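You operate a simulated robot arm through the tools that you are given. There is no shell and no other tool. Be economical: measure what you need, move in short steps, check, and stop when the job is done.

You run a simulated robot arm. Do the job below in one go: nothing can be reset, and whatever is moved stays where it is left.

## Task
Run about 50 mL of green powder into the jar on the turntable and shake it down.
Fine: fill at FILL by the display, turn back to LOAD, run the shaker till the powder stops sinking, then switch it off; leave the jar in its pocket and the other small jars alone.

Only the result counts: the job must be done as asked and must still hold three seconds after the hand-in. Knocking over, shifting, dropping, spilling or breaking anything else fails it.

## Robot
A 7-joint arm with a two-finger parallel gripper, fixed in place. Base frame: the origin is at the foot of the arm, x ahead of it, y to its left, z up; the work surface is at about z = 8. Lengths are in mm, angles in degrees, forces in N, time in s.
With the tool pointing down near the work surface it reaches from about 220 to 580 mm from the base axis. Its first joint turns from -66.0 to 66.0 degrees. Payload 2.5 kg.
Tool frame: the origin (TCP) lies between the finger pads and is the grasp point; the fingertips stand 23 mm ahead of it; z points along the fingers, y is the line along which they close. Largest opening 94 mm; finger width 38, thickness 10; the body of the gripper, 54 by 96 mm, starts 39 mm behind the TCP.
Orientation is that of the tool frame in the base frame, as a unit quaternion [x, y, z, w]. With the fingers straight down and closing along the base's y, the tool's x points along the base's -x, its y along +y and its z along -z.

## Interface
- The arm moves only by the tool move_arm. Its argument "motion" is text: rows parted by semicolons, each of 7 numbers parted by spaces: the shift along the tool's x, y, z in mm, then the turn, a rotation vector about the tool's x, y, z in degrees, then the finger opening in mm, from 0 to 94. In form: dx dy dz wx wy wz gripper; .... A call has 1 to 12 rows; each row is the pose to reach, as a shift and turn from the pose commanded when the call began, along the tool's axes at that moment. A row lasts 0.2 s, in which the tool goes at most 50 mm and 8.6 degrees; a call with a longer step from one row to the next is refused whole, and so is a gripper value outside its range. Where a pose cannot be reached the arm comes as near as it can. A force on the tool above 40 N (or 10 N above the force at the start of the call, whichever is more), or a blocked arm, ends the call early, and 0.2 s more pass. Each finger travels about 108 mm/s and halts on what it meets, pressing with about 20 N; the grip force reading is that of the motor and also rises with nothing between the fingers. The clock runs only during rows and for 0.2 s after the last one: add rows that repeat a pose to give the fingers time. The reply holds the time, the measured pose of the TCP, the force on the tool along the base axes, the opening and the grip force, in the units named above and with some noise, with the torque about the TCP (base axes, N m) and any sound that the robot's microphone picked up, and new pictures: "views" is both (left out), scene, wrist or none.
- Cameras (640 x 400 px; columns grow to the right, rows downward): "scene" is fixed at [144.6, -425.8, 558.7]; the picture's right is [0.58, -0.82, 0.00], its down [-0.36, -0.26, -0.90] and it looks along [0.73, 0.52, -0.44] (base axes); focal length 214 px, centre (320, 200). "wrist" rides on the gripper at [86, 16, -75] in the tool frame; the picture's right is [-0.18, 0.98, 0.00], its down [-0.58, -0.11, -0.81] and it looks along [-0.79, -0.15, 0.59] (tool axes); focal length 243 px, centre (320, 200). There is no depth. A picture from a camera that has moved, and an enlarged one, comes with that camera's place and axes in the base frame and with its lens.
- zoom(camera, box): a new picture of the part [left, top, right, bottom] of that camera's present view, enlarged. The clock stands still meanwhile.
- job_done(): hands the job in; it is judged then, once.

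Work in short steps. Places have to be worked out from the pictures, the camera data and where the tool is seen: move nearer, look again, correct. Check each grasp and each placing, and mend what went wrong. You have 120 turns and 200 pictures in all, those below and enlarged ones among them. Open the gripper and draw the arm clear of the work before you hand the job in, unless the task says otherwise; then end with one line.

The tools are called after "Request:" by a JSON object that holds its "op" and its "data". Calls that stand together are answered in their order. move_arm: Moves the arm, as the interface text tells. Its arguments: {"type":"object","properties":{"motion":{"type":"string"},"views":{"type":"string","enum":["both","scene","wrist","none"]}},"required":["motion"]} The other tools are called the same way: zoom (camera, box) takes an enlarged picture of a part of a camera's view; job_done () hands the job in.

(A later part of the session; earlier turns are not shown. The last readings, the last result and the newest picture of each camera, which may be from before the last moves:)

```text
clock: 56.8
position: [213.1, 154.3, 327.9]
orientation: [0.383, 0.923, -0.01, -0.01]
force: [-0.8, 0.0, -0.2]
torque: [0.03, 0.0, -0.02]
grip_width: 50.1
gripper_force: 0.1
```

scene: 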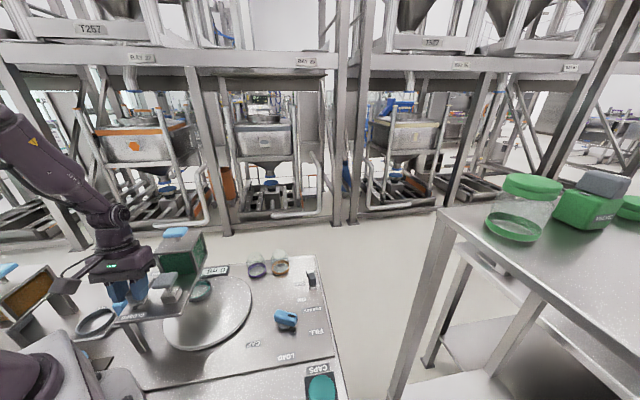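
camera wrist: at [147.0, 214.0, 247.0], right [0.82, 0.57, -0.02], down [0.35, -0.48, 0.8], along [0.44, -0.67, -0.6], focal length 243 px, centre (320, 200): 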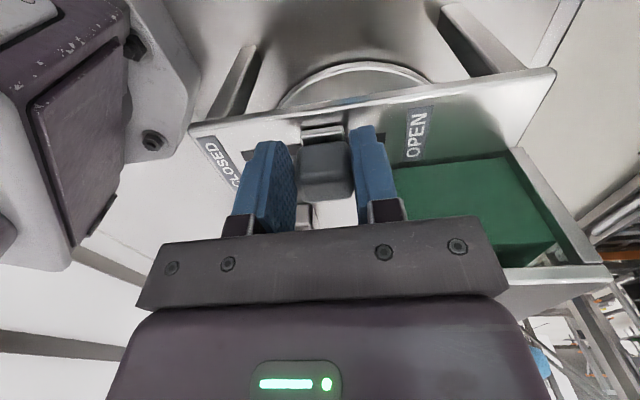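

Request:
{"op": "move_arm", "data": {"motion": "-37 -9 0 -0.5 0 3 50; -74 -18 0 -1 0 6 50; -111 -27 0 -1.5 -0.6 9 50; -148 -36 0 -1.5 -0.6 12 50; -185 -45 0 -1.5 -0.6 15 50; -222 -54 20 -1.5 -0.6 18 50; -259 -63 50 -1.5 -0.6 20 50; -296 -72 80 -1.5 -0.6 22 50; -331 -82 110 -1.5 -0.6 22 50; -331 -82 150 -1.5 -0.6 22 50; -331 -82 190 -1.5 -0.6 22 50; -331 -82 190 -1.5 -0.6 22 50", "views": "wrist"}}

Request:
{"op": "zoom", "data": {"camera": "wrist", "box": [200, 30, 440, 180]}}

```text
clock: 59.4
position: [384.5, -138.1, 136.9]
orientation: [0.553, 0.833, -0.004, 0.002]
force: [-0.4, -0.2, 0.1]
torque: [-0.02, -0.01, -0.01]
grip_width: 50.0
gripper_force: 0.0
camera wrist: at [365.0, -51.1, 209.2], right [0.98, 0.21, 0.0], down [0.13, -0.57, 0.81], along [0.17, -0.79, -0.59], focal length 243 px, centre (320, 200)
```

wrist: 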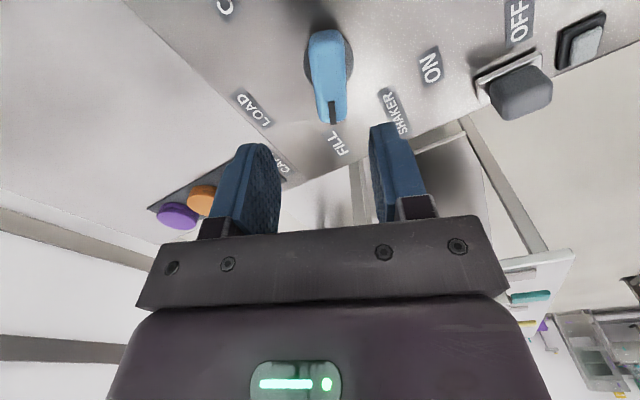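

```text
2.67 times, centred on (320, 105) of wrist
camera zoom: at [365.0, -51.1, 209.2], right [0.98, 0.21, 0.0], down [0.13, -0.57, 0.81], along [0.17, -0.79, -0.59], focal length 647 px, centre (320, 453)
```

zoom: 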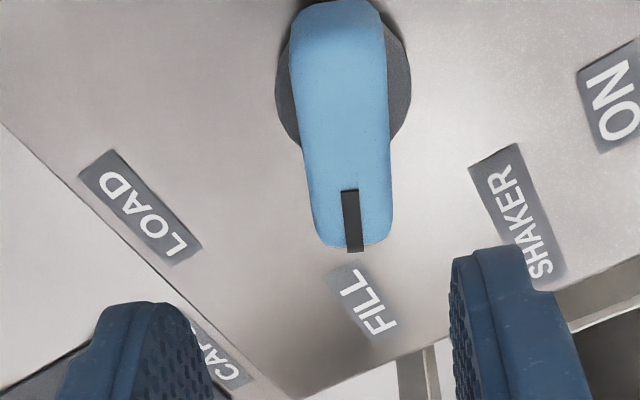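

The pointer is within about 2° of the FILL label. I grip the knob and nudge it against the stop while checking the display.

Request:
{"op": "move_arm", "data": {"motion": "2 6.5 28 0 0 5 50; 2 6.5 56 0 0 5 50; 2 6.5 84 0 0 5 50; 2 6.5 84 0 0 5 35; 2 6.5 84 0 0 5 20; 2 6.5 84 0 0 5 12; 2 6.5 84 0 0 5 12", "views": "none"}}

Request:
{"op": "move_arm", "data": {"motion": "0 0 0 0 0 -1.5 12; 0 0 0 0 0 -3 12; 0 0 0 0 0 -4.5 12; 0 0 0 0 0 -4.5 12", "views": "none"}}

Request:
{"op": "zoom", "data": {"camera": "scene", "box": [150, 250, 250, 320]}}

```text
clock: 61.0
position: [389.8, -136.8, 53.9]
orientation: [0.589, 0.808, -0.002, 0.004]
force: [16.2, -3.9, -16.8]
torque: [0.79, 0.16, 0.11]
grip_width: 23.8
gripper_force: 44.8
```

```text
clock: 62.0
position: [389.9, -136.3, 54.6]
orientation: [0.559, 0.829, -0.002, 0.006]
force: [22.1, -7.4, -9.1]
torque: [0.61, -0.12, -2.03]
grip_width: 23.8
gripper_force: 44.6
```

```text
5.71 times, centred on (200, 285) of scene
camera zoom: at [144.6, -425.8, 558.6], right [0.58, -0.82, 0.0], down [-0.36, -0.26, -0.9], along [0.73, 0.52, -0.44], focal length 1226 px, centre (1006, -286)
```

zoom: 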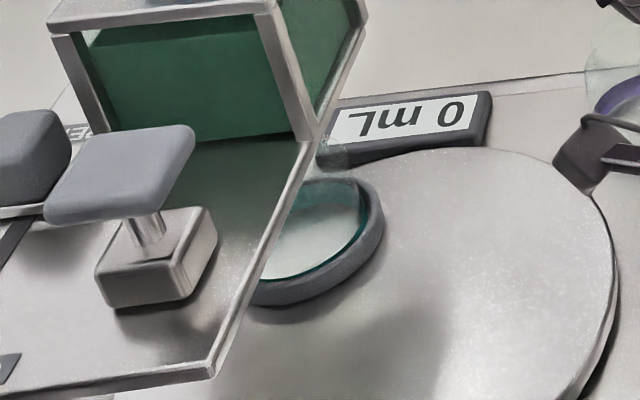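

At the stop there is still no flow. I sweep the knob back slowly 12° to see if flow starts anywhere.

Request:
{"op": "move_arm", "data": {"motion": "0 0 0 0 0 2 12; 0 0 0 0 0 4 12; 0 0 0 0 0 5 12; 0 0 0 0 0 6 12; 0 0 0 0 0 7 12; 0 0 0 0 0 8 12; 0 0 0 0 0 9 12", "views": "none"}}

Request:
{"op": "zoom", "data": {"camera": "scene", "box": [150, 250, 250, 320]}}

```text
clock: 63.6
position: [391.3, -137.3, 55.1]
orientation: [0.621, 0.784, -0.002, 0.007]
force: [8.9, -12.8, 25.2]
torque: [-0.48, 0.03, 0.07]
grip_width: 24.0
gripper_force: 44.9
```

```text
5.71 times, centred on (200, 285) of scene
camera zoom: at [144.5, -425.7, 558.7], right [0.58, -0.82, 0.0], down [-0.36, -0.26, -0.9], along [0.73, 0.52, -0.44], focal length 1226 px, centre (1006, -286)
```

zoom: 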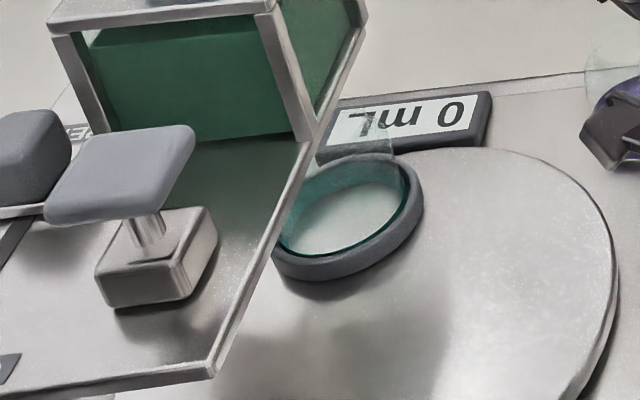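

No flow anywhere in the sweep, so something else blocks it. I take a close look at the hopper and its blue handle.

Request:
{"op": "zoom", "data": {"camera": "scene", "box": [145, 220, 215, 280]}}

```text
6.67 times, centred on (180, 250) of scene
camera zoom: at [144.5, -425.7, 558.7], right [0.58, -0.82, 0.0], down [-0.36, -0.26, -0.9], along [0.73, 0.52, -0.44], focal length 1430 px, centre (1253, -133)
```

zoom: 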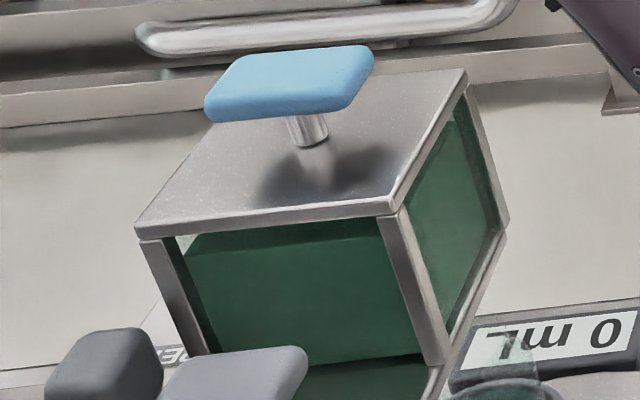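

The stemmed handle atop the hopper looks like a press plunger (same style as the capping press). First I return the knob to FILL and release it.

Request:
{"op": "move_arm", "data": {"motion": "0 0 0 0 0 -2 12; 0 0 0 0 0 -4 12; 0 0 0 0 0 -6 12; 0 0 0 0 0 -7 12; 0 0 0 0 0 -7 30; 0 0 0 0 0 -7 50; 0 0 -30 0 0 -7 50; 0 0 -70 0 0 -7 50; 0 0 -70 0 0 -7 50", "views": "wrist"}}

Request:
{"op": "zoom", "data": {"camera": "wrist", "box": [200, 30, 440, 180]}}

```text
clock: 65.6
position: [387.7, -134.8, 121.0]
orientation: [0.571, 0.821, -0.003, 0.003]
force: [-0.2, -0.7, 0.2]
torque: [0.03, 0.04, -0.01]
grip_width: 50.1
gripper_force: 0.0
camera wrist: at [372.9, -47.6, 193.8], right [0.99, 0.17, 0.0], down [0.1, -0.58, 0.81], along [0.14, -0.8, -0.59], focal length 243 px, centre (320, 200)
```

wrist: 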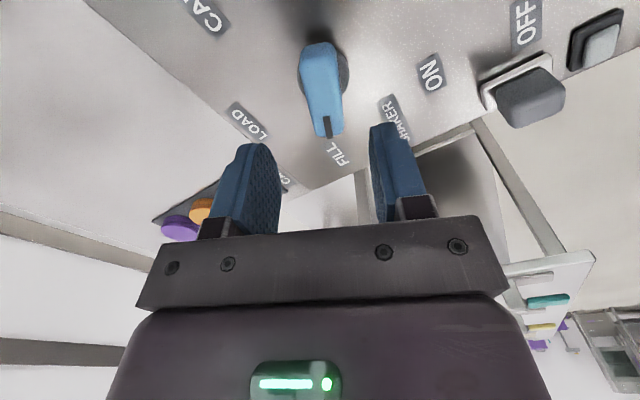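

```text
2.67 times, centred on (320, 105) of wrist
camera zoom: at [372.9, -47.6, 193.8], right [0.99, 0.17, 0.0], down [0.1, -0.58, 0.81], along [0.14, -0.8, -0.59], focal length 647 px, centre (320, 453)
```

zoom: 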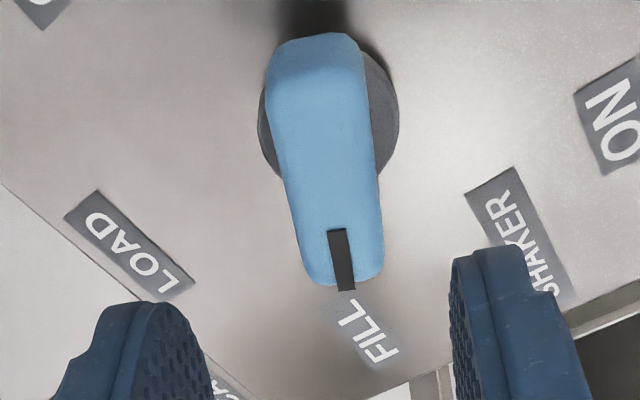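

The knob is within ~1.5° of FILL. Now I travel above the hopper's blue handle at about (301,142, top ≈240) with fingers closed to press it.

Request:
{"op": "move_arm", "data": {"motion": "0 0 -40 0 0 0 40; 0 0 -80 0 0 0 30; 0 0 -120 0 0 0 20; 0 0 -160 0 0 0 10; 0 0 -200 0 0 0 0; 41 2 -205 0 0 0 0; 82 4 -205 0 0 0 0; 123 6 -205 0 0 0 0; 164 8 -205 0 0 0 0; 205 10 -205 0 0 0 0; 246 12 -205 0 0 0 0; 287 15 -205 0 0 0 0", "views": "none"}}

Request:
{"op": "move_arm", "data": {"motion": "0 0 20 0 0 0 0; 0 0 35 0 0 0 0; 0 0 35 0 0 0 0", "views": "both"}}

Request:
{"op": "zoom", "data": {"camera": "scene", "box": [110, 200, 260, 310]}}

```text
clock: 68.2
position: [302.2, 140.8, 326.9]
orientation: [0.572, 0.821, -0.002, 0.002]
force: [0.2, 0.2, 0.3]
torque: [0.01, -0.01, 0.01]
grip_width: 0.1
gripper_force: 19.9
```

```text
clock: 69.0
position: [301.1, 139.6, 291.9]
orientation: [0.57, 0.822, -0.003, 0.002]
force: [-0.3, -0.2, -0.2]
torque: [-0.06, 0.0, -0.01]
grip_width: 0.1
gripper_force: 19.9
camera wrist: at [286.3, 226.4, 364.0], right [0.99, 0.17, 0.0], down [0.1, -0.58, 0.81], along [0.14, -0.8, -0.59], focal length 243 px, centre (320, 200)
```

scene: 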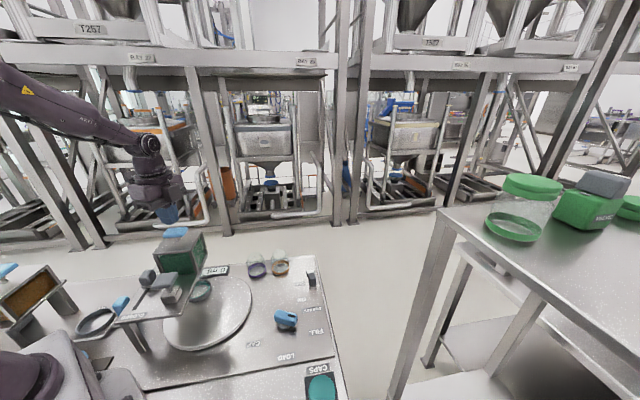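
wrist: 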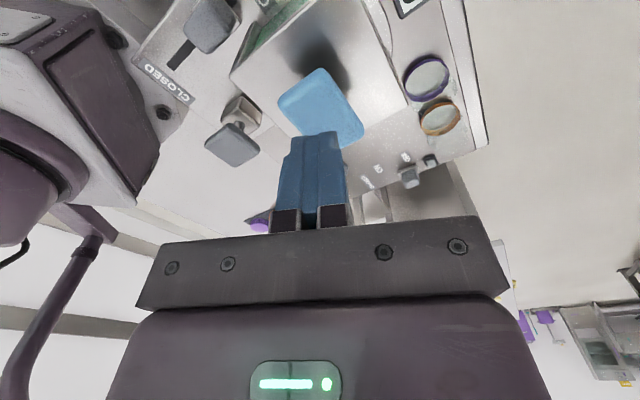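

```text
3.64 times, centred on (185, 255) of scene
camera zoom: at [144.6, -425.8, 558.7], right [0.58, -0.82, 0.0], down [-0.36, -0.26, -0.9], along [0.73, 0.52, -0.44], focal length 780 px, centre (811, 0)
```

zoom: 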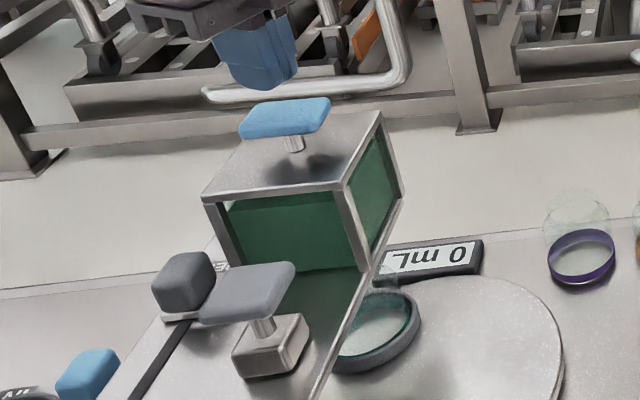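

Fingertips are ~29 mm above the handle. I shift 4 mm to centre and press down carefully.

Request:
{"op": "move_arm", "data": {"motion": "4 0 15 0 0 0 0; 4 0 25 0 0 0 0; 4 0 29 0 0 0 0; 4 0 32 0 0 0 0; 4 0 35 0 0 0 0; 4 0 38 0 0 0 0", "views": "none"}}

Request:
{"op": "zoom", "data": {"camera": "scene", "box": [110, 200, 260, 310]}}

```text
clock: 70.5
position: [301.7, 143.0, 257.0]
orientation: [0.57, 0.822, -0.001, 0.003]
force: [-4.5, -3.2, 11.6]
torque: [0.15, 0.17, 0.12]
grip_width: 0.0
gripper_force: 20.2
heard: click
stopped in row 6: the force on the tool passed its limit at 42 N (the readings are from after the stop); the commanded pose is now the measured one
```

```text
3.64 times, centred on (185, 255) of scene
camera zoom: at [144.6, -425.8, 558.6], right [0.58, -0.82, 0.0], down [-0.36, -0.26, -0.9], along [0.73, 0.52, -0.44], focal length 780 px, centre (811, 0)
```

zoom: 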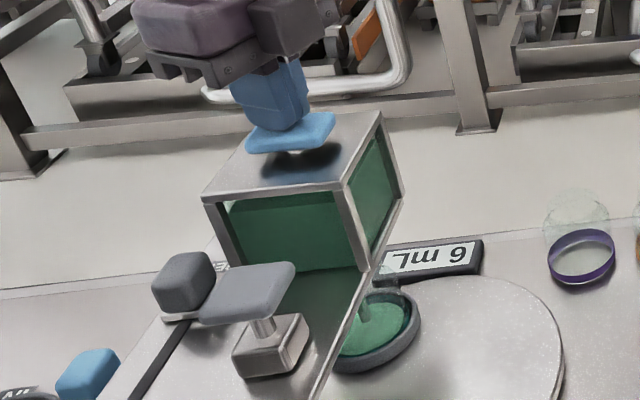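

Pressing the plunger clicks and dispenses powder. I read the display closely.

Request:
{"op": "zoom", "data": {"camera": "scene", "box": [195, 260, 235, 285]}}

```text
16.00 times, centred on (215, 272) of scene
camera zoom: at [144.6, -425.8, 558.6], right [0.58, -0.82, 0.0], down [-0.36, -0.26, -0.9], along [0.73, 0.52, -0.44], focal length 3432 px, centre (2000, -960)
```

zoom: 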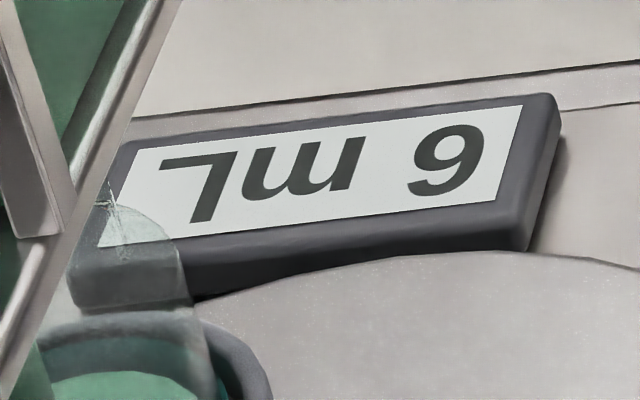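

Upside-down, the display reads 9 mL. I lift to release the plunger and see whether flow stops.

Request:
{"op": "move_arm", "data": {"motion": "0 0 -15 0 0 0 0", "views": "none"}}

Request:
{"op": "zoom", "data": {"camera": "scene", "box": [140, 215, 240, 305]}}

```text
clock: 70.9
position: [302.3, 144.1, 269.8]
orientation: [0.571, 0.821, -0.003, 0.004]
force: [0.0, -0.8, 0.9]
torque: [0.0, 0.0, -0.01]
grip_width: 0.2
gripper_force: 20.0
```

```text
4.44 times, centred on (190, 260) of scene
camera zoom: at [144.6, -425.8, 558.7], right [0.58, -0.82, 0.0], down [-0.36, -0.26, -0.9], along [0.73, 0.52, -0.44], focal length 953 px, centre (898, -67)
```

zoom: 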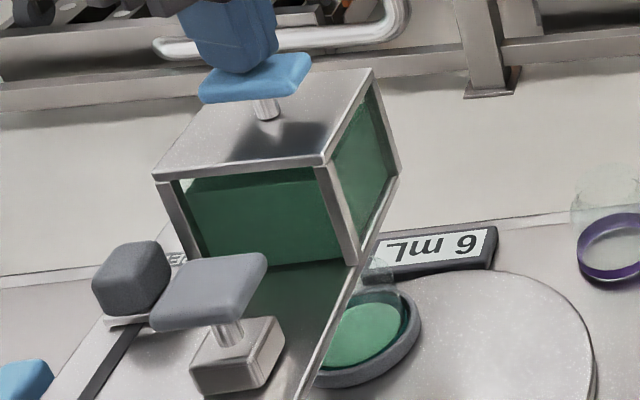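

It holds at 9 mL: one press ≈ 9 mL. I press again.

Request:
{"op": "move_arm", "data": {"motion": "0 0 8 0 0 0 0; 0 0 12 0 0 0 0; 0 0 15 0 0 0 0; 0 0 18 0 0 0 0; 0 0 0 0 0 0 0", "views": "none"}}

Request:
{"op": "zoom", "data": {"camera": "scene", "box": [195, 260, 235, 285]}}

```text
clock: 71.9
position: [303.7, 143.3, 256.9]
orientation: [0.57, 0.821, -0.002, 0.004]
force: [-6.3, -3.1, 14.5]
torque: [0.18, 0.21, 0.12]
grip_width: 0.2
gripper_force: 19.5
heard: click
stopped in row 5: the force on the tool passed its limit at 45 N (the readings are from after the stop); the commanded pose is now the measured one
```

```text
16.00 times, centred on (215, 272) of scene
camera zoom: at [144.5, -425.8, 558.6], right [0.58, -0.82, 0.0], down [-0.36, -0.26, -0.9], along [0.73, 0.52, -0.44], focal length 3432 px, centre (2000, -960)
```

zoom: 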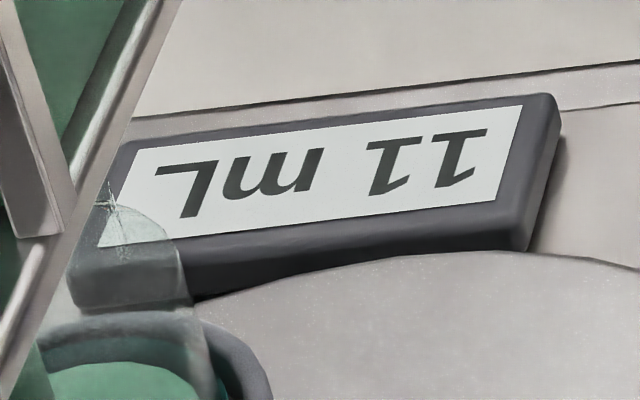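

11 mL and perhaps still running. I hold briefly to see.

Request:
{"op": "move_arm", "data": {"motion": "0 0 0 0 0 0 0; 0 0 0 0 0 0 0", "views": "none"}}

Request:
{"op": "zoom", "data": {"camera": "scene", "box": [195, 260, 235, 285]}}

```text
clock: 72.5
position: [302.6, 143.5, 255.9]
orientation: [0.57, 0.822, -0.001, 0.004]
force: [-8.0, -4.4, 22.6]
torque: [0.28, 0.38, 0.2]
grip_width: 0.0
gripper_force: 20.0
```

```text
16.00 times, centred on (215, 272) of scene
camera zoom: at [144.5, -425.8, 558.6], right [0.58, -0.82, 0.0], down [-0.36, -0.26, -0.9], along [0.73, 0.52, -0.44], focal length 3432 px, centre (2000, -960)
```

zoom: 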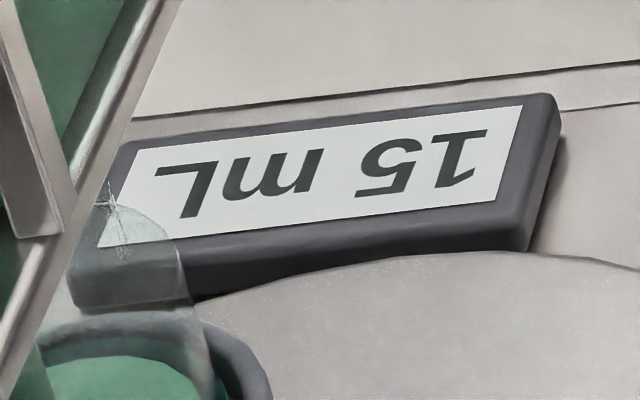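

15 mL while held: about 7 mL/s. I keep holding.

Request:
{"op": "move_arm", "data": {"motion": "0 0 0 0 0 0 0; 0 0 0 0 0 0 0; 0 0 0 0 0 0 0; 0 0 0 0 0 0 0", "views": "none"}}

Request:
{"op": "zoom", "data": {"camera": "scene", "box": [195, 260, 235, 285]}}

```text
clock: 73.5
position: [303.6, 143.9, 257.0]
orientation: [0.571, 0.821, -0.001, 0.003]
force: [-6.6, -4.4, 28.9]
torque: [0.39, 0.36, 0.13]
grip_width: 0.0
gripper_force: 20.4
```

```text
16.00 times, centred on (215, 272) of scene
camera zoom: at [144.5, -425.8, 558.6], right [0.58, -0.82, 0.0], down [-0.36, -0.26, -0.9], along [0.73, 0.52, -0.44], focal length 3432 px, centre (2000, -960)
```

zoom: 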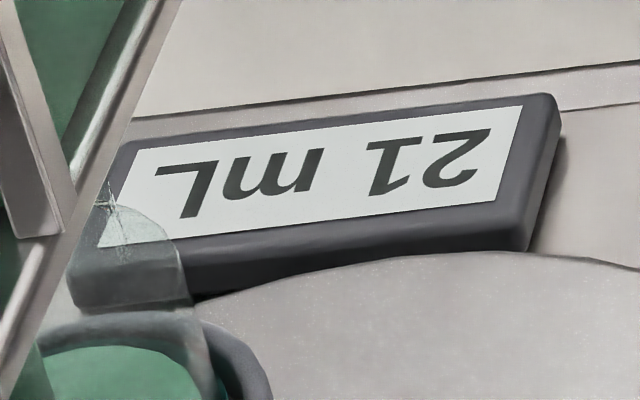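

Flow runs at ~6 mL/s while pressed. I hold 2 s more.

Request:
{"op": "move_arm", "data": {"motion": "0 0 0 0 0 0 0; 0 0 0 0 0 0 0; 0 0 0 0 0 0 0; 0 0 0 0 0 0 0; 0 0 0 0 0 0 0; 0 0 0 0 0 0 0; 0 0 0 0 0 0 0; 0 0 0 0 0 0 0; 0 0 0 0 0 0 0", "views": "none"}}

Request:
{"op": "zoom", "data": {"camera": "scene", "box": [195, 260, 235, 285]}}

```text
clock: 75.5
position: [302.9, 143.7, 256.2]
orientation: [0.571, 0.821, 0.0, 0.004]
force: [-1.5, -2.0, 29.7]
torque: [0.48, 0.2, 0.02]
grip_width: 0.0
gripper_force: 19.7
```

```text
16.00 times, centred on (215, 272) of scene
camera zoom: at [144.5, -425.8, 558.6], right [0.58, -0.82, 0.0], down [-0.36, -0.26, -0.9], along [0.73, 0.52, -0.44], focal length 3432 px, centre (2000, -960)
```

zoom: 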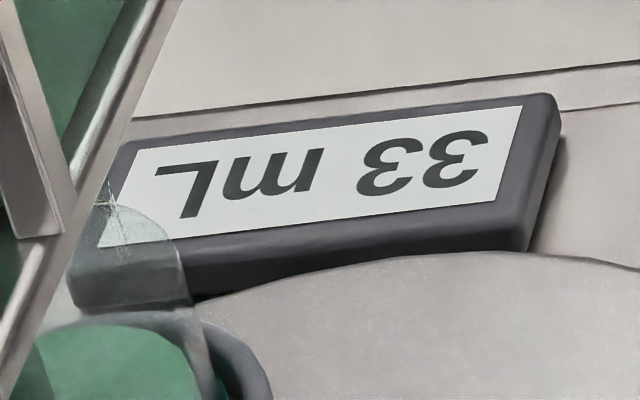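

33 mL. Holding 2 s more should give about 45.

Request:
{"op": "move_arm", "data": {"motion": "0 0 0 0 0 0 0; 0 0 0 0 0 0 0; 0 0 0 0 0 0 0; 0 0 0 0 0 0 0; 0 0 0 0 0 0 0; 0 0 0 0 0 0 0; 0 0 0 0 0 0 0; 0 0 0 0 0 0 0; 0 0 0 0 0 0 0", "views": "none"}}

Request:
{"op": "zoom", "data": {"camera": "scene", "box": [195, 260, 235, 285]}}

```text
clock: 77.5
position: [303.5, 144.6, 256.3]
orientation: [0.571, 0.821, 0.0, 0.004]
force: [-1.4, -0.8, 29.0]
torque: [0.46, 0.19, -0.04]
grip_width: 0.2
gripper_force: 20.0
```

```text
16.00 times, centred on (215, 272) of scene
camera zoom: at [144.5, -425.8, 558.6], right [0.58, -0.82, 0.0], down [-0.36, -0.26, -0.9], along [0.73, 0.52, -0.44], focal length 3432 px, centre (2000, -960)
```

zoom: 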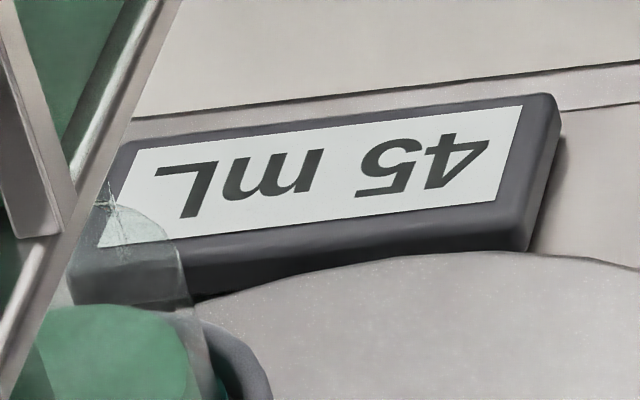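

45 mL. I hold 0.6 s and then lift off sharply.

Request:
{"op": "move_arm", "data": {"motion": "0 0 0 0 0 0 0; 0 0 0 0 0 0 0; 0 0 0 0 0 0 0; 0 0 -35 0 0 0 0; 0 0 -60 0 0 0 0", "views": "none"}}

Request:
{"op": "zoom", "data": {"camera": "scene", "box": [140, 215, 240, 305]}}

```text
clock: 78.7
position: [300.3, 142.7, 315.9]
orientation: [0.57, 0.822, -0.002, 0.002]
force: [0.4, 0.6, 0.1]
torque: [0.0, -0.01, 0.0]
grip_width: 0.0
gripper_force: 20.0
```

```text
4.44 times, centred on (190, 260) of scene
camera zoom: at [144.6, -425.8, 558.7], right [0.58, -0.82, 0.0], down [-0.36, -0.26, -0.9], along [0.73, 0.52, -0.44], focal length 953 px, centre (898, -67)
```

zoom: 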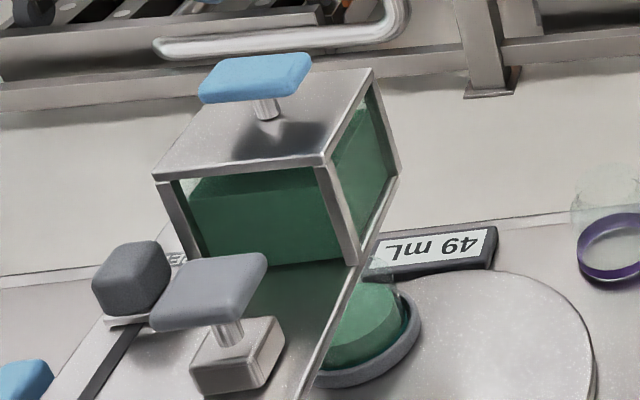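

Request:
{"op": "zoom", "data": {"camera": "scene", "box": [195, 260, 235, 285]}}

```text
16.00 times, centred on (215, 272) of scene
camera zoom: at [144.6, -425.8, 558.7], right [0.58, -0.82, 0.0], down [-0.36, -0.26, -0.9], along [0.73, 0.52, -0.44], focal length 3432 px, centre (2000, -960)
```

zoom: 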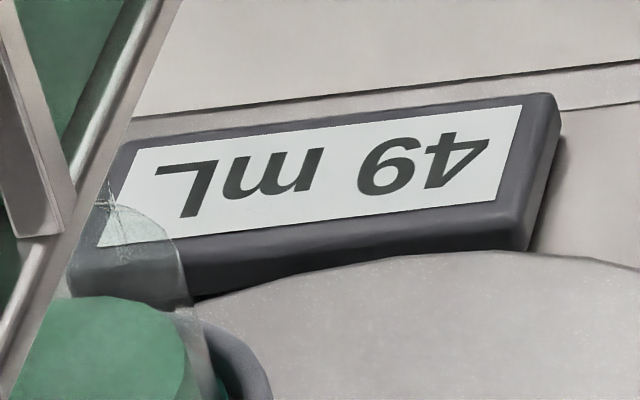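

49 mL: good. Now back to the knob to turn to LOAD.

Request:
{"op": "move_arm", "data": {"motion": "-33 -2 0 0 0 0 0; -66 -4 0 0 0 0 20; -99 -5 0 0 0 0 40; -132 -7 0 0 0 0 50; -165 -8 0 0 0 0 50; -198 -10 0 0 0 0 50; -231 -11 20 0 0 0 50; -264 -13 60 0 0 0 50; -293 -14 100 0 0 0 50; -293 -14 145 0 0 0 50; -293 -14 190 0 0 0 50; -293 -14 190 0 0 0 50", "views": "wrist"}}

```text
refused: row 8 steps farther than a row can; nothing moved
```

Request:
{"op": "move_arm", "data": {"motion": "-35 -2 0 0 0 0 0; -72 -4 0 0 0 0 20; -109 -5 0 0 0 0 40; -146 -7 0 0 0 0 50; -183 -8 0 0 0 0 50; -220 -10 20 0 0 0 50; -255 -11 50 0 0 0 50; -288 -13 80 0 0 0 50; -293 -14 120 0 0 0 50; -293 -14 160 0 0 0 50; -293 -14 195 0 0 0 50; -293 -14 195 0 0 0 50", "views": "wrist"}}

```text
clock: 81.3
position: [390.5, -136.8, 120.0]
orientation: [0.571, 0.821, -0.001, 0.004]
force: [0.1, -0.1, -0.3]
torque: [0.03, 0.02, 0.01]
grip_width: 49.9
gripper_force: 0.0
camera wrist: at [375.5, -49.6, 192.6], right [0.99, 0.17, 0.0], down [0.1, -0.58, 0.81], along [0.14, -0.8, -0.59], focal length 243 px, centre (320, 200)
```

wrist: 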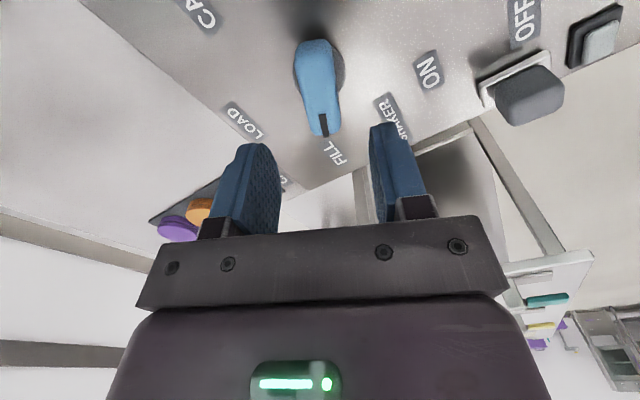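

Descending and gripping the knob handle.

Request:
{"op": "move_arm", "data": {"motion": "0 -1 25 0 0 0 50; 0 -1 50 0 0 0 50; 0 -1 66 0 0 0 50; 0 -1 66 0 0 0 35; 0 -1 66 0 0 0 20; 0 -1 66 0 0 0 12; 0 -1 66 0 0 0 12", "views": "none"}}

Request:
{"op": "move_arm", "data": {"motion": "-0.1 0.1 0 0 0 4 12; -0.2 0.3 0 0 0 8 12; -0.3 0.4 0 0 0 12 12; -0.45 0.6 0 0 0 16 12; -0.6 0.7 0 0 0 20 12; -0.75 0.8 0 0 0 24 12; -0.9 0.9 0 0 0 28 12; -1.1 1 0 0 0 32 12; -1.3 1.1 0 0 0 36 12; -1.5 1.15 0 0 0 40 12; -1.7 1.2 0 0 0 44 12; -1.9 1.25 0 0 0 48 12", "views": "none"}}

```text
clock: 82.9
position: [390.1, -138.6, 54.4]
orientation: [0.572, 0.82, -0.002, 0.002]
force: [-14.4, -8.6, 0.3]
torque: [0.8, 0.27, -0.38]
grip_width: 23.9
gripper_force: 45.0
```

```text
clock: 85.5
position: [392.5, -138.1, 56.1]
orientation: [0.856, 0.517, -0.002, 0.001]
force: [-18.8, -12.8, -20.3]
torque: [-0.37, 0.28, 0.0]
grip_width: 23.8
gripper_force: 45.3
```

About 48° done smoothly; 17° more to LOAD.

Request:
{"op": "move_arm", "data": {"motion": "-1 -0.3 0 0 0 4 12; -1.3 -0.3 0 0 0 8 12; -1.6 -0.3 0 0 0 12 12; -1.9 -0.3 0 0 0 15 12; -2 -0.3 0 0 0 17.3 12; -2 -0.3 0 0 0 17.3 12", "views": "wrist"}}

Request:
{"op": "zoom", "data": {"camera": "scene", "box": [110, 220, 350, 370]}}

```text
clock: 86.9
position: [392.9, -136.7, 57.9]
orientation: [0.923, 0.386, 0.002, -0.001]
force: [-14.7, 26.9, 25.1]
torque: [-0.13, 0.8, -0.09]
grip_width: 23.9
gripper_force: 45.2
camera wrist: at [465.5, -86.6, 131.4], right [0.57, -0.82, 0.0], down [-0.49, -0.34, 0.8], along [-0.66, -0.46, -0.59], focal length 243 px, centre (320, 200)
```

wrist: 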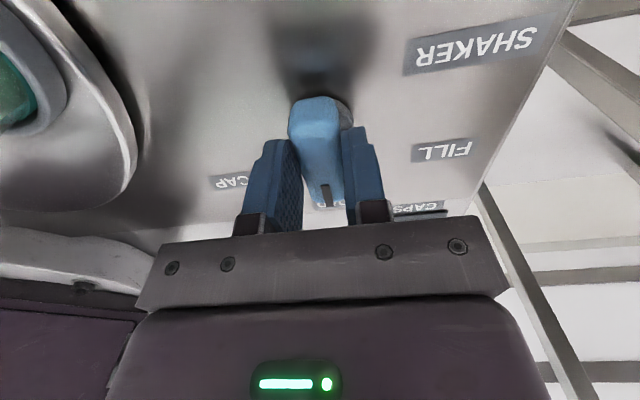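

```text
2.67 times, centred on (230, 295) of scene
camera zoom: at [144.5, -425.7, 558.7], right [0.58, -0.82, 0.0], down [-0.36, -0.26, -0.9], along [0.73, 0.52, -0.44], focal length 572 px, centre (560, -53)
```

zoom: 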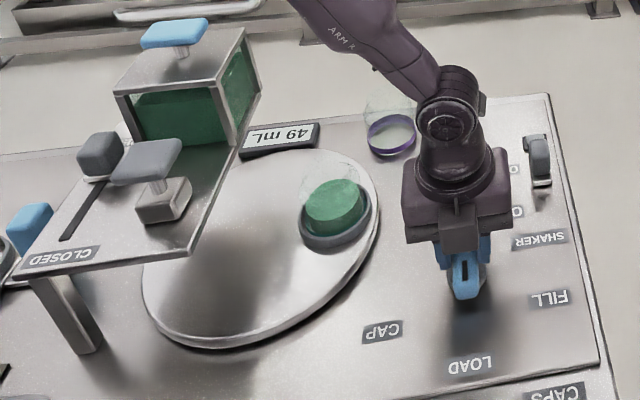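

The jar is back exactly at its starting LOAD spot. I release and rise.

Request:
{"op": "move_arm", "data": {"motion": "0 0 0 0 0 0 30; 0 0 0 0 0 0 50; 0 0 0 0 0 0 50; 0 0 -30 0 0 0 50; 0 0 -75 0 0 0 50; 0 0 -120 0 0 0 50", "views": "none"}}

Request:
{"op": "zoom", "data": {"camera": "scene", "box": [250, 255, 350, 355]}}

Request:
{"op": "zoom", "data": {"camera": "scene", "box": [290, 262, 330, 292]}}

```text
clock: 88.3
position: [388.8, -137.3, 177.4]
orientation: [0.923, 0.385, 0.0, 0.003]
force: [-0.6, -0.3, 0.7]
torque: [0.05, 0.0, 0.02]
grip_width: 50.1
gripper_force: 0.1
```

```text
4.00 times, centred on (300, 305) of scene
camera zoom: at [144.6, -425.8, 558.7], right [0.58, -0.82, 0.0], down [-0.36, -0.26, -0.9], along [0.73, 0.52, -0.44], focal length 858 px, centre (400, -220)
```

zoom: 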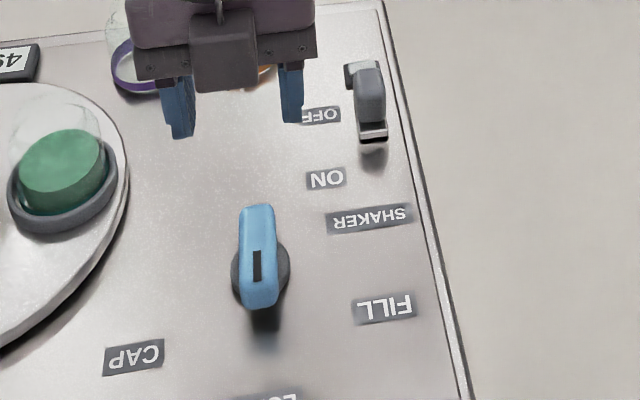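

```text
13.33 times, centred on (310, 277) of scene
camera zoom: at [144.6, -425.8, 558.7], right [0.58, -0.82, 0.0], down [-0.36, -0.26, -0.9], along [0.73, 0.52, -0.44], focal length 2860 px, centre (453, -827)
```

zoom: 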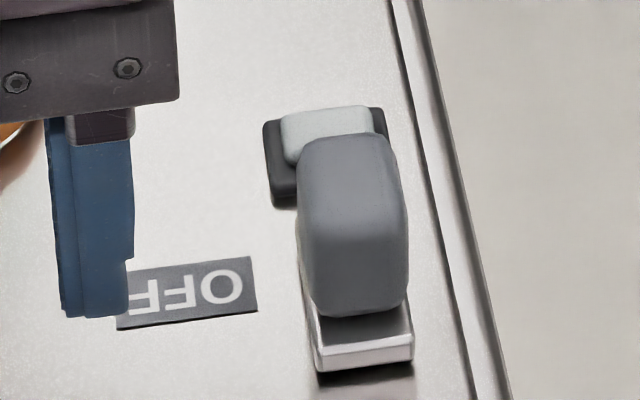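

The shaker control is a grey grip near OFF with a lamp beyond it, at about (529,-124). I move above it for a closer look.

Request:
{"op": "move_arm", "data": {"motion": "28 23 0 0 0 0 50; 56 46 0 0 0 0 50; 84 69 0 0 0 0 50; 110 90 0 0 0 0 50; 110 90 0 0 0 0 50", "views": "wrist"}}

Request:
{"op": "zoom", "data": {"camera": "wrist", "box": [200, 0, 440, 150]}}

```text
clock: 89.5
position: [529.5, -123.8, 176.6]
orientation: [0.924, 0.383, 0.0, 0.003]
force: [0.3, -0.8, 0.0]
torque: [-0.05, 0.02, -0.02]
grip_width: 50.2
gripper_force: 0.2
camera wrist: at [602.3, -72.9, 249.1], right [0.57, -0.82, 0.01], down [-0.49, -0.33, 0.81], along [-0.66, -0.46, -0.59], focal length 243 px, centre (320, 200)
```

wrist: 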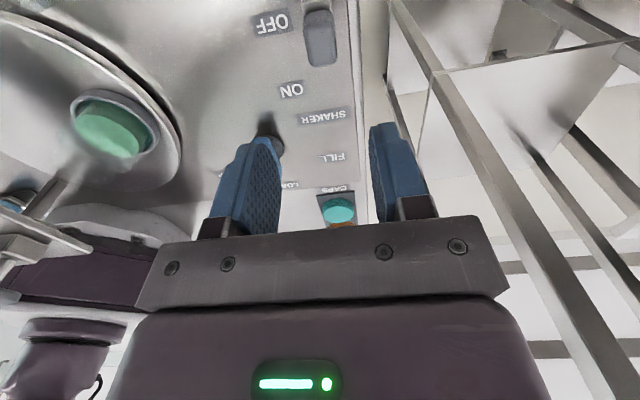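

```text
2.67 times, centred on (320, 75) of wrist
camera zoom: at [602.3, -72.9, 249.1], right [0.57, -0.82, 0.01], down [-0.49, -0.33, 0.81], along [-0.66, -0.46, -0.59], focal length 647 px, centre (320, 533)
```

zoom: 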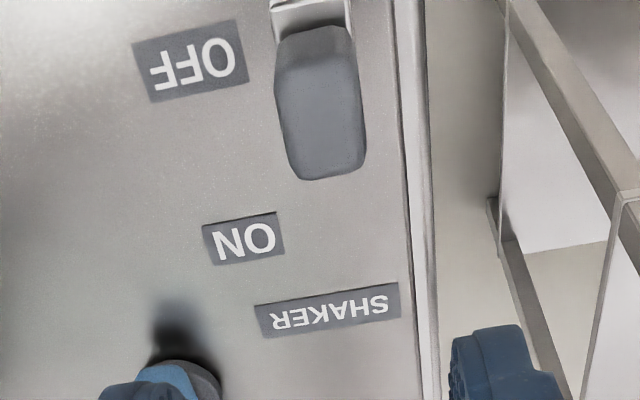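

It's a sliding grip like the gate's, with its top at about tool offset (+12,+1). I lower the open fingers around it and close.

Request:
{"op": "move_arm", "data": {"motion": "11 1.4 35 0 0 0 50; 11 1.4 70 0 0 0 50; 11 1.4 95 0 0 0 50; 11 1.4 110 0 0 0 50; 11 1.4 122 0 0 0 50; 11 1.4 122 0 0 0 50", "views": "both"}}

Request:
{"op": "zoom", "data": {"camera": "scene", "box": [280, 250, 340, 300]}}

```text
clock: 90.9
position: [540.9, -117.0, 52.9]
orientation: [0.924, 0.383, 0.001, 0.003]
force: [-0.4, -0.1, 0.3]
torque: [-0.02, -0.02, 0.0]
grip_width: 50.0
gripper_force: 0.0
camera wrist: at [613.2, -66.7, 126.0], right [0.57, -0.82, 0.01], down [-0.49, -0.33, 0.81], along [-0.66, -0.46, -0.59], focal length 243 px, centre (320, 200)
```

scene: 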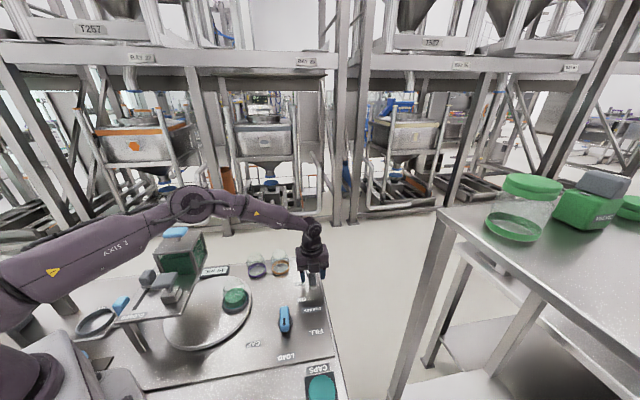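
wrist: 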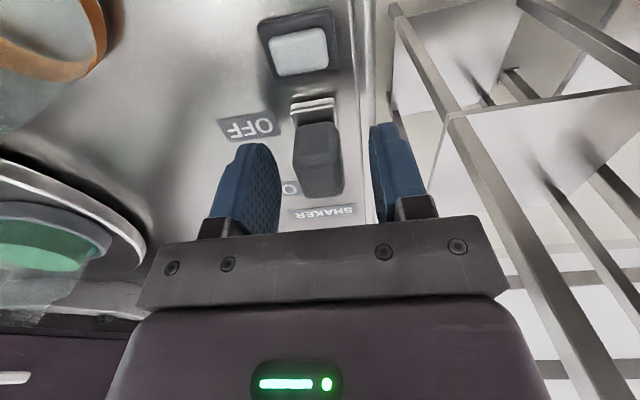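

```text
8.00 times, centred on (310, 275) of scene
camera zoom: at [144.6, -425.8, 558.7], right [0.58, -0.82, 0.0], down [-0.36, -0.26, -0.9], along [0.73, 0.52, -0.44], focal length 1716 px, centre (400, -400)
```

zoom: 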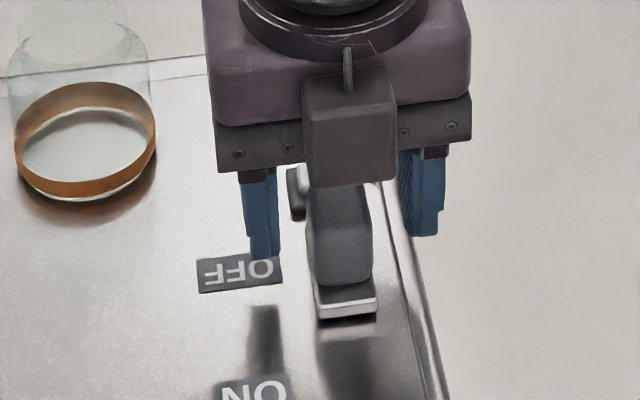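

The fingers straddle the grip. I close and pull 10 mm toward ON.

Request:
{"op": "move_arm", "data": {"motion": "0 0 0 0 0 0 35; 0 0 0 0 0 0 20; 0 0 0 0 0 0 15; 0 0 0 0 0 0 15; -4 0 0 0 0 0 15; -8 0 0 0 0 0 15; -12 0 0 0 0 0 15", "views": "none"}}

Request:
{"op": "zoom", "data": {"camera": "scene", "box": [280, 250, 340, 300]}}

```text
clock: 92.5
position: [533.2, -126.0, 53.2]
orientation: [0.923, 0.384, -0.001, -0.001]
force: [-16.4, 17.1, -2.5]
torque: [0.23, -0.32, -0.52]
grip_width: 23.6
gripper_force: 44.6
```

```text
8.00 times, centred on (310, 275) of scene
camera zoom: at [144.6, -425.8, 558.6], right [0.58, -0.82, 0.0], down [-0.36, -0.26, -0.9], along [0.73, 0.52, -0.44], focal length 1716 px, centre (400, -400)
```

zoom: 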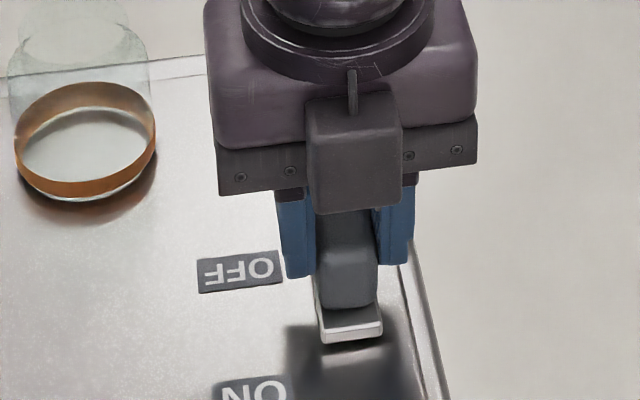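

It slides. Continuing toward ON until the stop, then check the lamp and jar.

Request:
{"op": "move_arm", "data": {"motion": "-5 -1 0 0 0 0 15; -10 -1 0 0 0 0 15; -15 -1 0 0 0 0 15; -20 -1 0 0 0 0 15; -25 -1 0 0 0 0 15; -30 -1 0 0 0 0 15; -35 -1 0 0 0 0 15", "views": "none"}}

Request:
{"op": "zoom", "data": {"camera": "scene", "box": [200, 240, 340, 340]}}

```text
clock: 94.1
position: [508.6, -149.2, 51.8]
orientation: [0.923, 0.384, 0.0, 0.0]
force: [-3.1, 19.0, -21.2]
torque: [-0.46, 0.66, -0.63]
grip_width: 23.4
gripper_force: 45.0
```

```text
4.00 times, centred on (270, 290) of scene
camera zoom: at [144.8, -425.8, 558.6], right [0.58, -0.82, 0.0], down [-0.36, -0.26, -0.9], along [0.73, 0.52, -0.44], focal length 858 px, centre (520, -160)
```

zoom: 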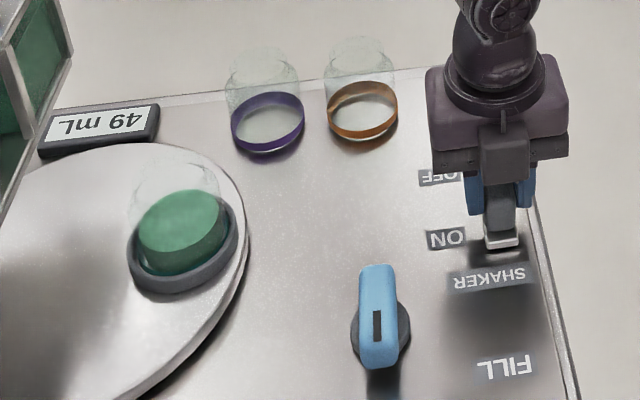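

The grip is now at ON and the scene camera jitters slightly (vibration). I wait 2 s and compare the powder level.

Request:
{"op": "move_arm", "data": {"motion": "-1 -1 0 0 0 0 15; -1 -1 0 0 0 0 15; -1 -1 0 0 0 0 15; -1 -1 0 0 0 0 15; -1 -1 0 0 0 0 15; -1 -1 0 0 0 0 15; -1 -1 0 0 0 0 15; -1 -1 0 0 0 0 15; -1 -1 0 0 0 0 15; -1 -1 0 0 0 0 15", "views": "none"}}

Request:
{"op": "zoom", "data": {"camera": "scene", "box": [200, 240, 340, 340]}}

```text
clock: 96.3
position: [508.3, -150.0, 53.3]
orientation: [0.923, 0.384, 0.001, 0.002]
force: [10.7, 14.8, -27.6]
torque: [0.33, -0.16, -0.43]
grip_width: 23.8
gripper_force: 44.9
```

```text
4.00 times, centred on (270, 290) of scene
camera zoom: at [144.7, -425.8, 558.5], right [0.58, -0.82, 0.0], down [-0.36, -0.26, -0.9], along [0.73, 0.52, -0.44], focal length 858 px, centre (520, -160)
```

zoom: 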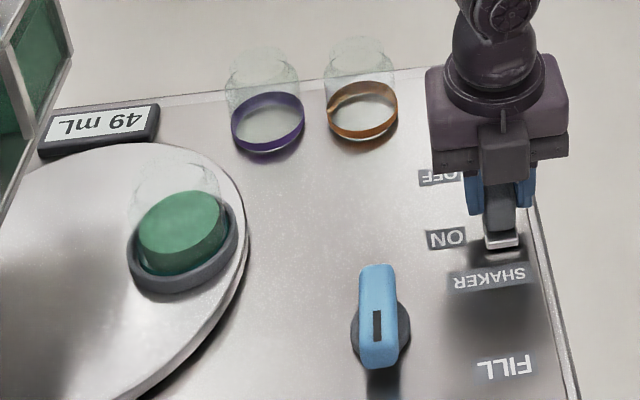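

No sinking yet. I push a bit further to ensure the slide reaches its ON stop.

Request:
{"op": "move_arm", "data": {"motion": "-2 0 0 0 0 0 15; -4 0 0 0 0 0 15; -6 0 0 0 0 0 15; -8 0 0 0 0 0 15; -8 0 0 0 0 0 15", "views": "wrist"}}

Request:
{"op": "zoom", "data": {"camera": "scene", "box": [220, 260, 270, 320]}}

```text
clock: 97.5
position: [505.9, -151.9, 56.5]
orientation: [0.923, 0.386, 0.006, 0.001]
force: [20.9, 22.6, -5.8]
torque: [0.41, -0.17, -0.57]
grip_width: 23.3
gripper_force: 45.3
camera wrist: at [577.0, -101.3, 130.2], right [0.57, -0.82, 0.0], down [-0.5, -0.34, 0.8], along [-0.65, -0.46, -0.6], focal length 243 px, centre (320, 200)
```

wrist: 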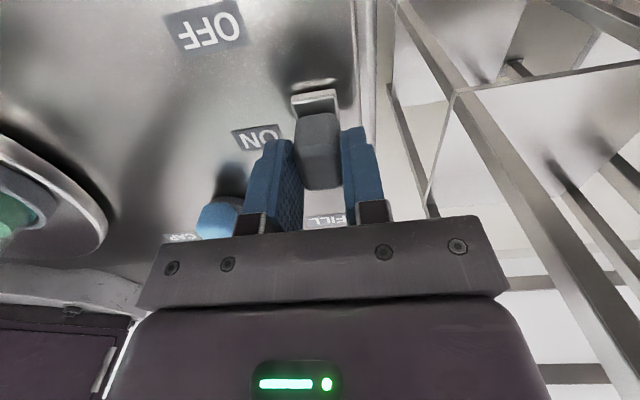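

```text
6.67 times, centred on (245, 290) of scene
camera zoom: at [144.6, -425.8, 558.6], right [0.58, -0.82, 0.0], down [-0.36, -0.26, -0.9], along [0.73, 0.52, -0.44], focal length 1430 px, centre (820, -400)
```

zoom: 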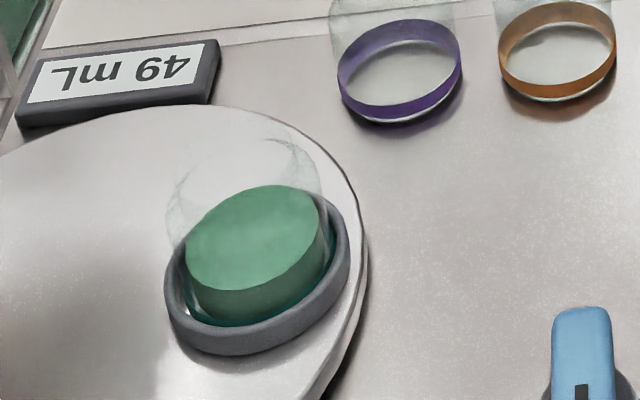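

The grip is at its ON stop. I release, rise and move back to see the lamp.

Request:
{"op": "move_arm", "data": {"motion": "0 0 0 0 0 0 30; 0 0 0 0 0 0 45; 0 0 0 0 0 0 50; 0 0 -25 0 0 0 50; 10 0 -60 0 0 0 50; 35 0 -90 0 0 0 50; 35 0 -90 0 0 0 50", "views": "wrist"}}

Request:
{"op": "zoom", "data": {"camera": "scene", "box": [220, 240, 340, 330]}}

```text
clock: 99.1
position: [524.9, -132.1, 147.2]
orientation: [0.924, 0.383, 0.0, 0.004]
force: [-0.8, 0.1, -0.2]
torque: [-0.03, 0.0, 0.0]
grip_width: 50.1
gripper_force: 0.1
camera wrist: at [597.6, -81.4, 220.0], right [0.57, -0.82, 0.01], down [-0.49, -0.33, 0.81], along [-0.66, -0.46, -0.59], focal length 243 px, centre (320, 200)
```

wrist: 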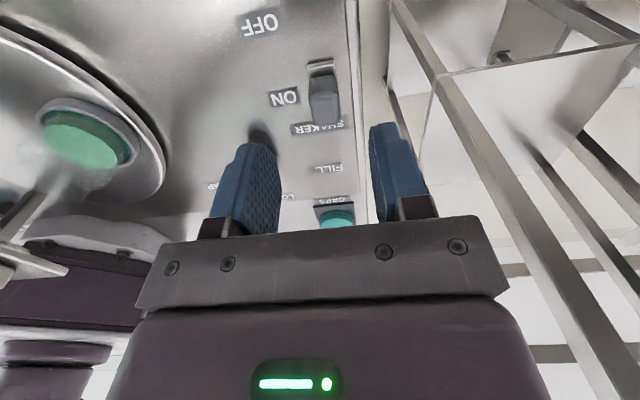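

```text
4.44 times, centred on (280, 285) of scene
camera zoom: at [144.6, -425.8, 558.7], right [0.58, -0.82, 0.0], down [-0.36, -0.26, -0.9], along [0.73, 0.52, -0.44], focal length 953 px, centre (498, -178)
```

zoom: 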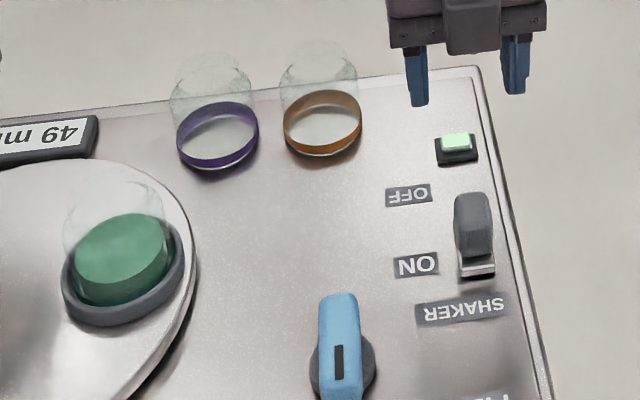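

The lamp is green: the shaker is on. I wait and compare powder level with a fixed zoom.

Request:
{"op": "move_arm", "data": {"motion": "0 0 0 0 0 0 50; 0 0 0 0 0 0 50; 0 0 0 0 0 0 50; 0 0 0 0 0 0 50; 0 0 0 0 0 0 50; 0 0 0 0 0 0 50; 0 0 0 0 0 0 50; 0 0 0 0 0 0 50; 0 0 0 0 0 0 50; 0 0 0 0 0 0 50; 0 0 0 0 0 0 50; 0 0 0 0 0 0 50", "views": "none"}}

Request:
{"op": "zoom", "data": {"camera": "scene", "box": [220, 260, 270, 320]}}

```text
clock: 101.7
position: [525.0, -131.6, 146.9]
orientation: [0.923, 0.384, 0.001, 0.004]
force: [0.0, 0.0, 0.1]
torque: [0.0, -0.01, 0.0]
grip_width: 50.1
gripper_force: 0.2
```

```text
6.67 times, centred on (245, 290) of scene
camera zoom: at [144.6, -425.8, 558.7], right [0.58, -0.82, 0.0], down [-0.36, -0.26, -0.9], along [0.73, 0.52, -0.44], focal length 1430 px, centre (820, -400)
```

zoom: 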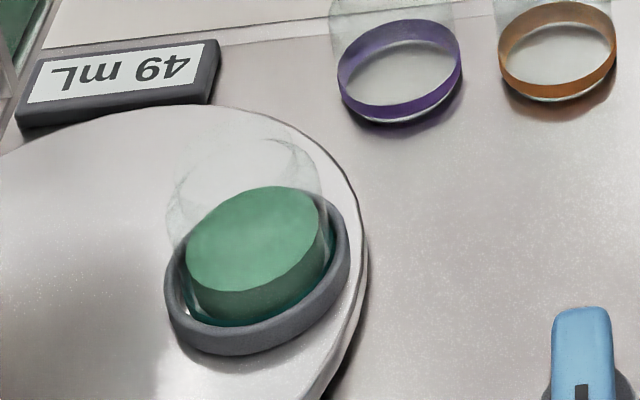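

The change is tiny. I use a stronger zoom as a reference and wait again.

Request:
{"op": "zoom", "data": {"camera": "scene", "box": [228, 280, 252, 298]}}

Request:
{"op": "move_arm", "data": {"motion": "0 0 0 0 0 0 50; 0 0 0 0 0 0 50; 0 0 0 0 0 0 50; 0 0 0 0 0 0 50; 0 0 0 0 0 0 50; 0 0 0 0 0 0 50; 0 0 0 0 0 0 50; 0 0 0 0 0 0 50; 0 0 0 0 0 0 50; 0 0 0 0 0 0 50; 0 0 0 0 0 0 50; 0 0 0 0 0 0 50", "views": "none"}}

Request:
{"op": "zoom", "data": {"camera": "scene", "box": [228, 280, 252, 298]}}

```text
16.00 times, centred on (240, 289) of scene
camera zoom: at [144.6, -425.8, 558.7], right [0.58, -0.82, 0.0], down [-0.36, -0.26, -0.9], along [0.73, 0.52, -0.44], focal length 3432 px, centre (1600, -1224)
```

zoom: 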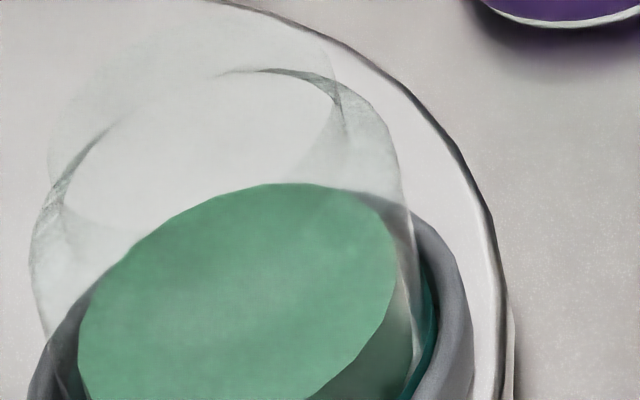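

```text
clock: 104.3
position: [525.8, -132.7, 146.7]
orientation: [0.923, 0.384, 0.001, 0.003]
force: [-0.3, -0.6, 0.8]
torque: [0.0, 0.03, 0.0]
grip_width: 50.1
gripper_force: 0.1
```

```text
16.00 times, centred on (240, 289) of scene
camera zoom: at [144.6, -425.8, 558.7], right [0.58, -0.82, 0.0], down [-0.36, -0.26, -0.9], along [0.73, 0.52, -0.44], focal length 3432 px, centre (1600, -1224)
```

zoom: 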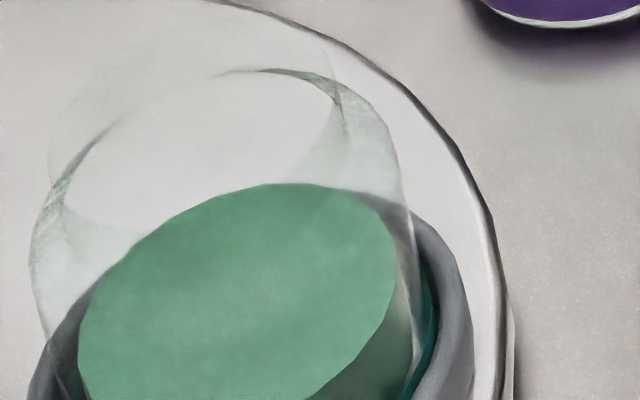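

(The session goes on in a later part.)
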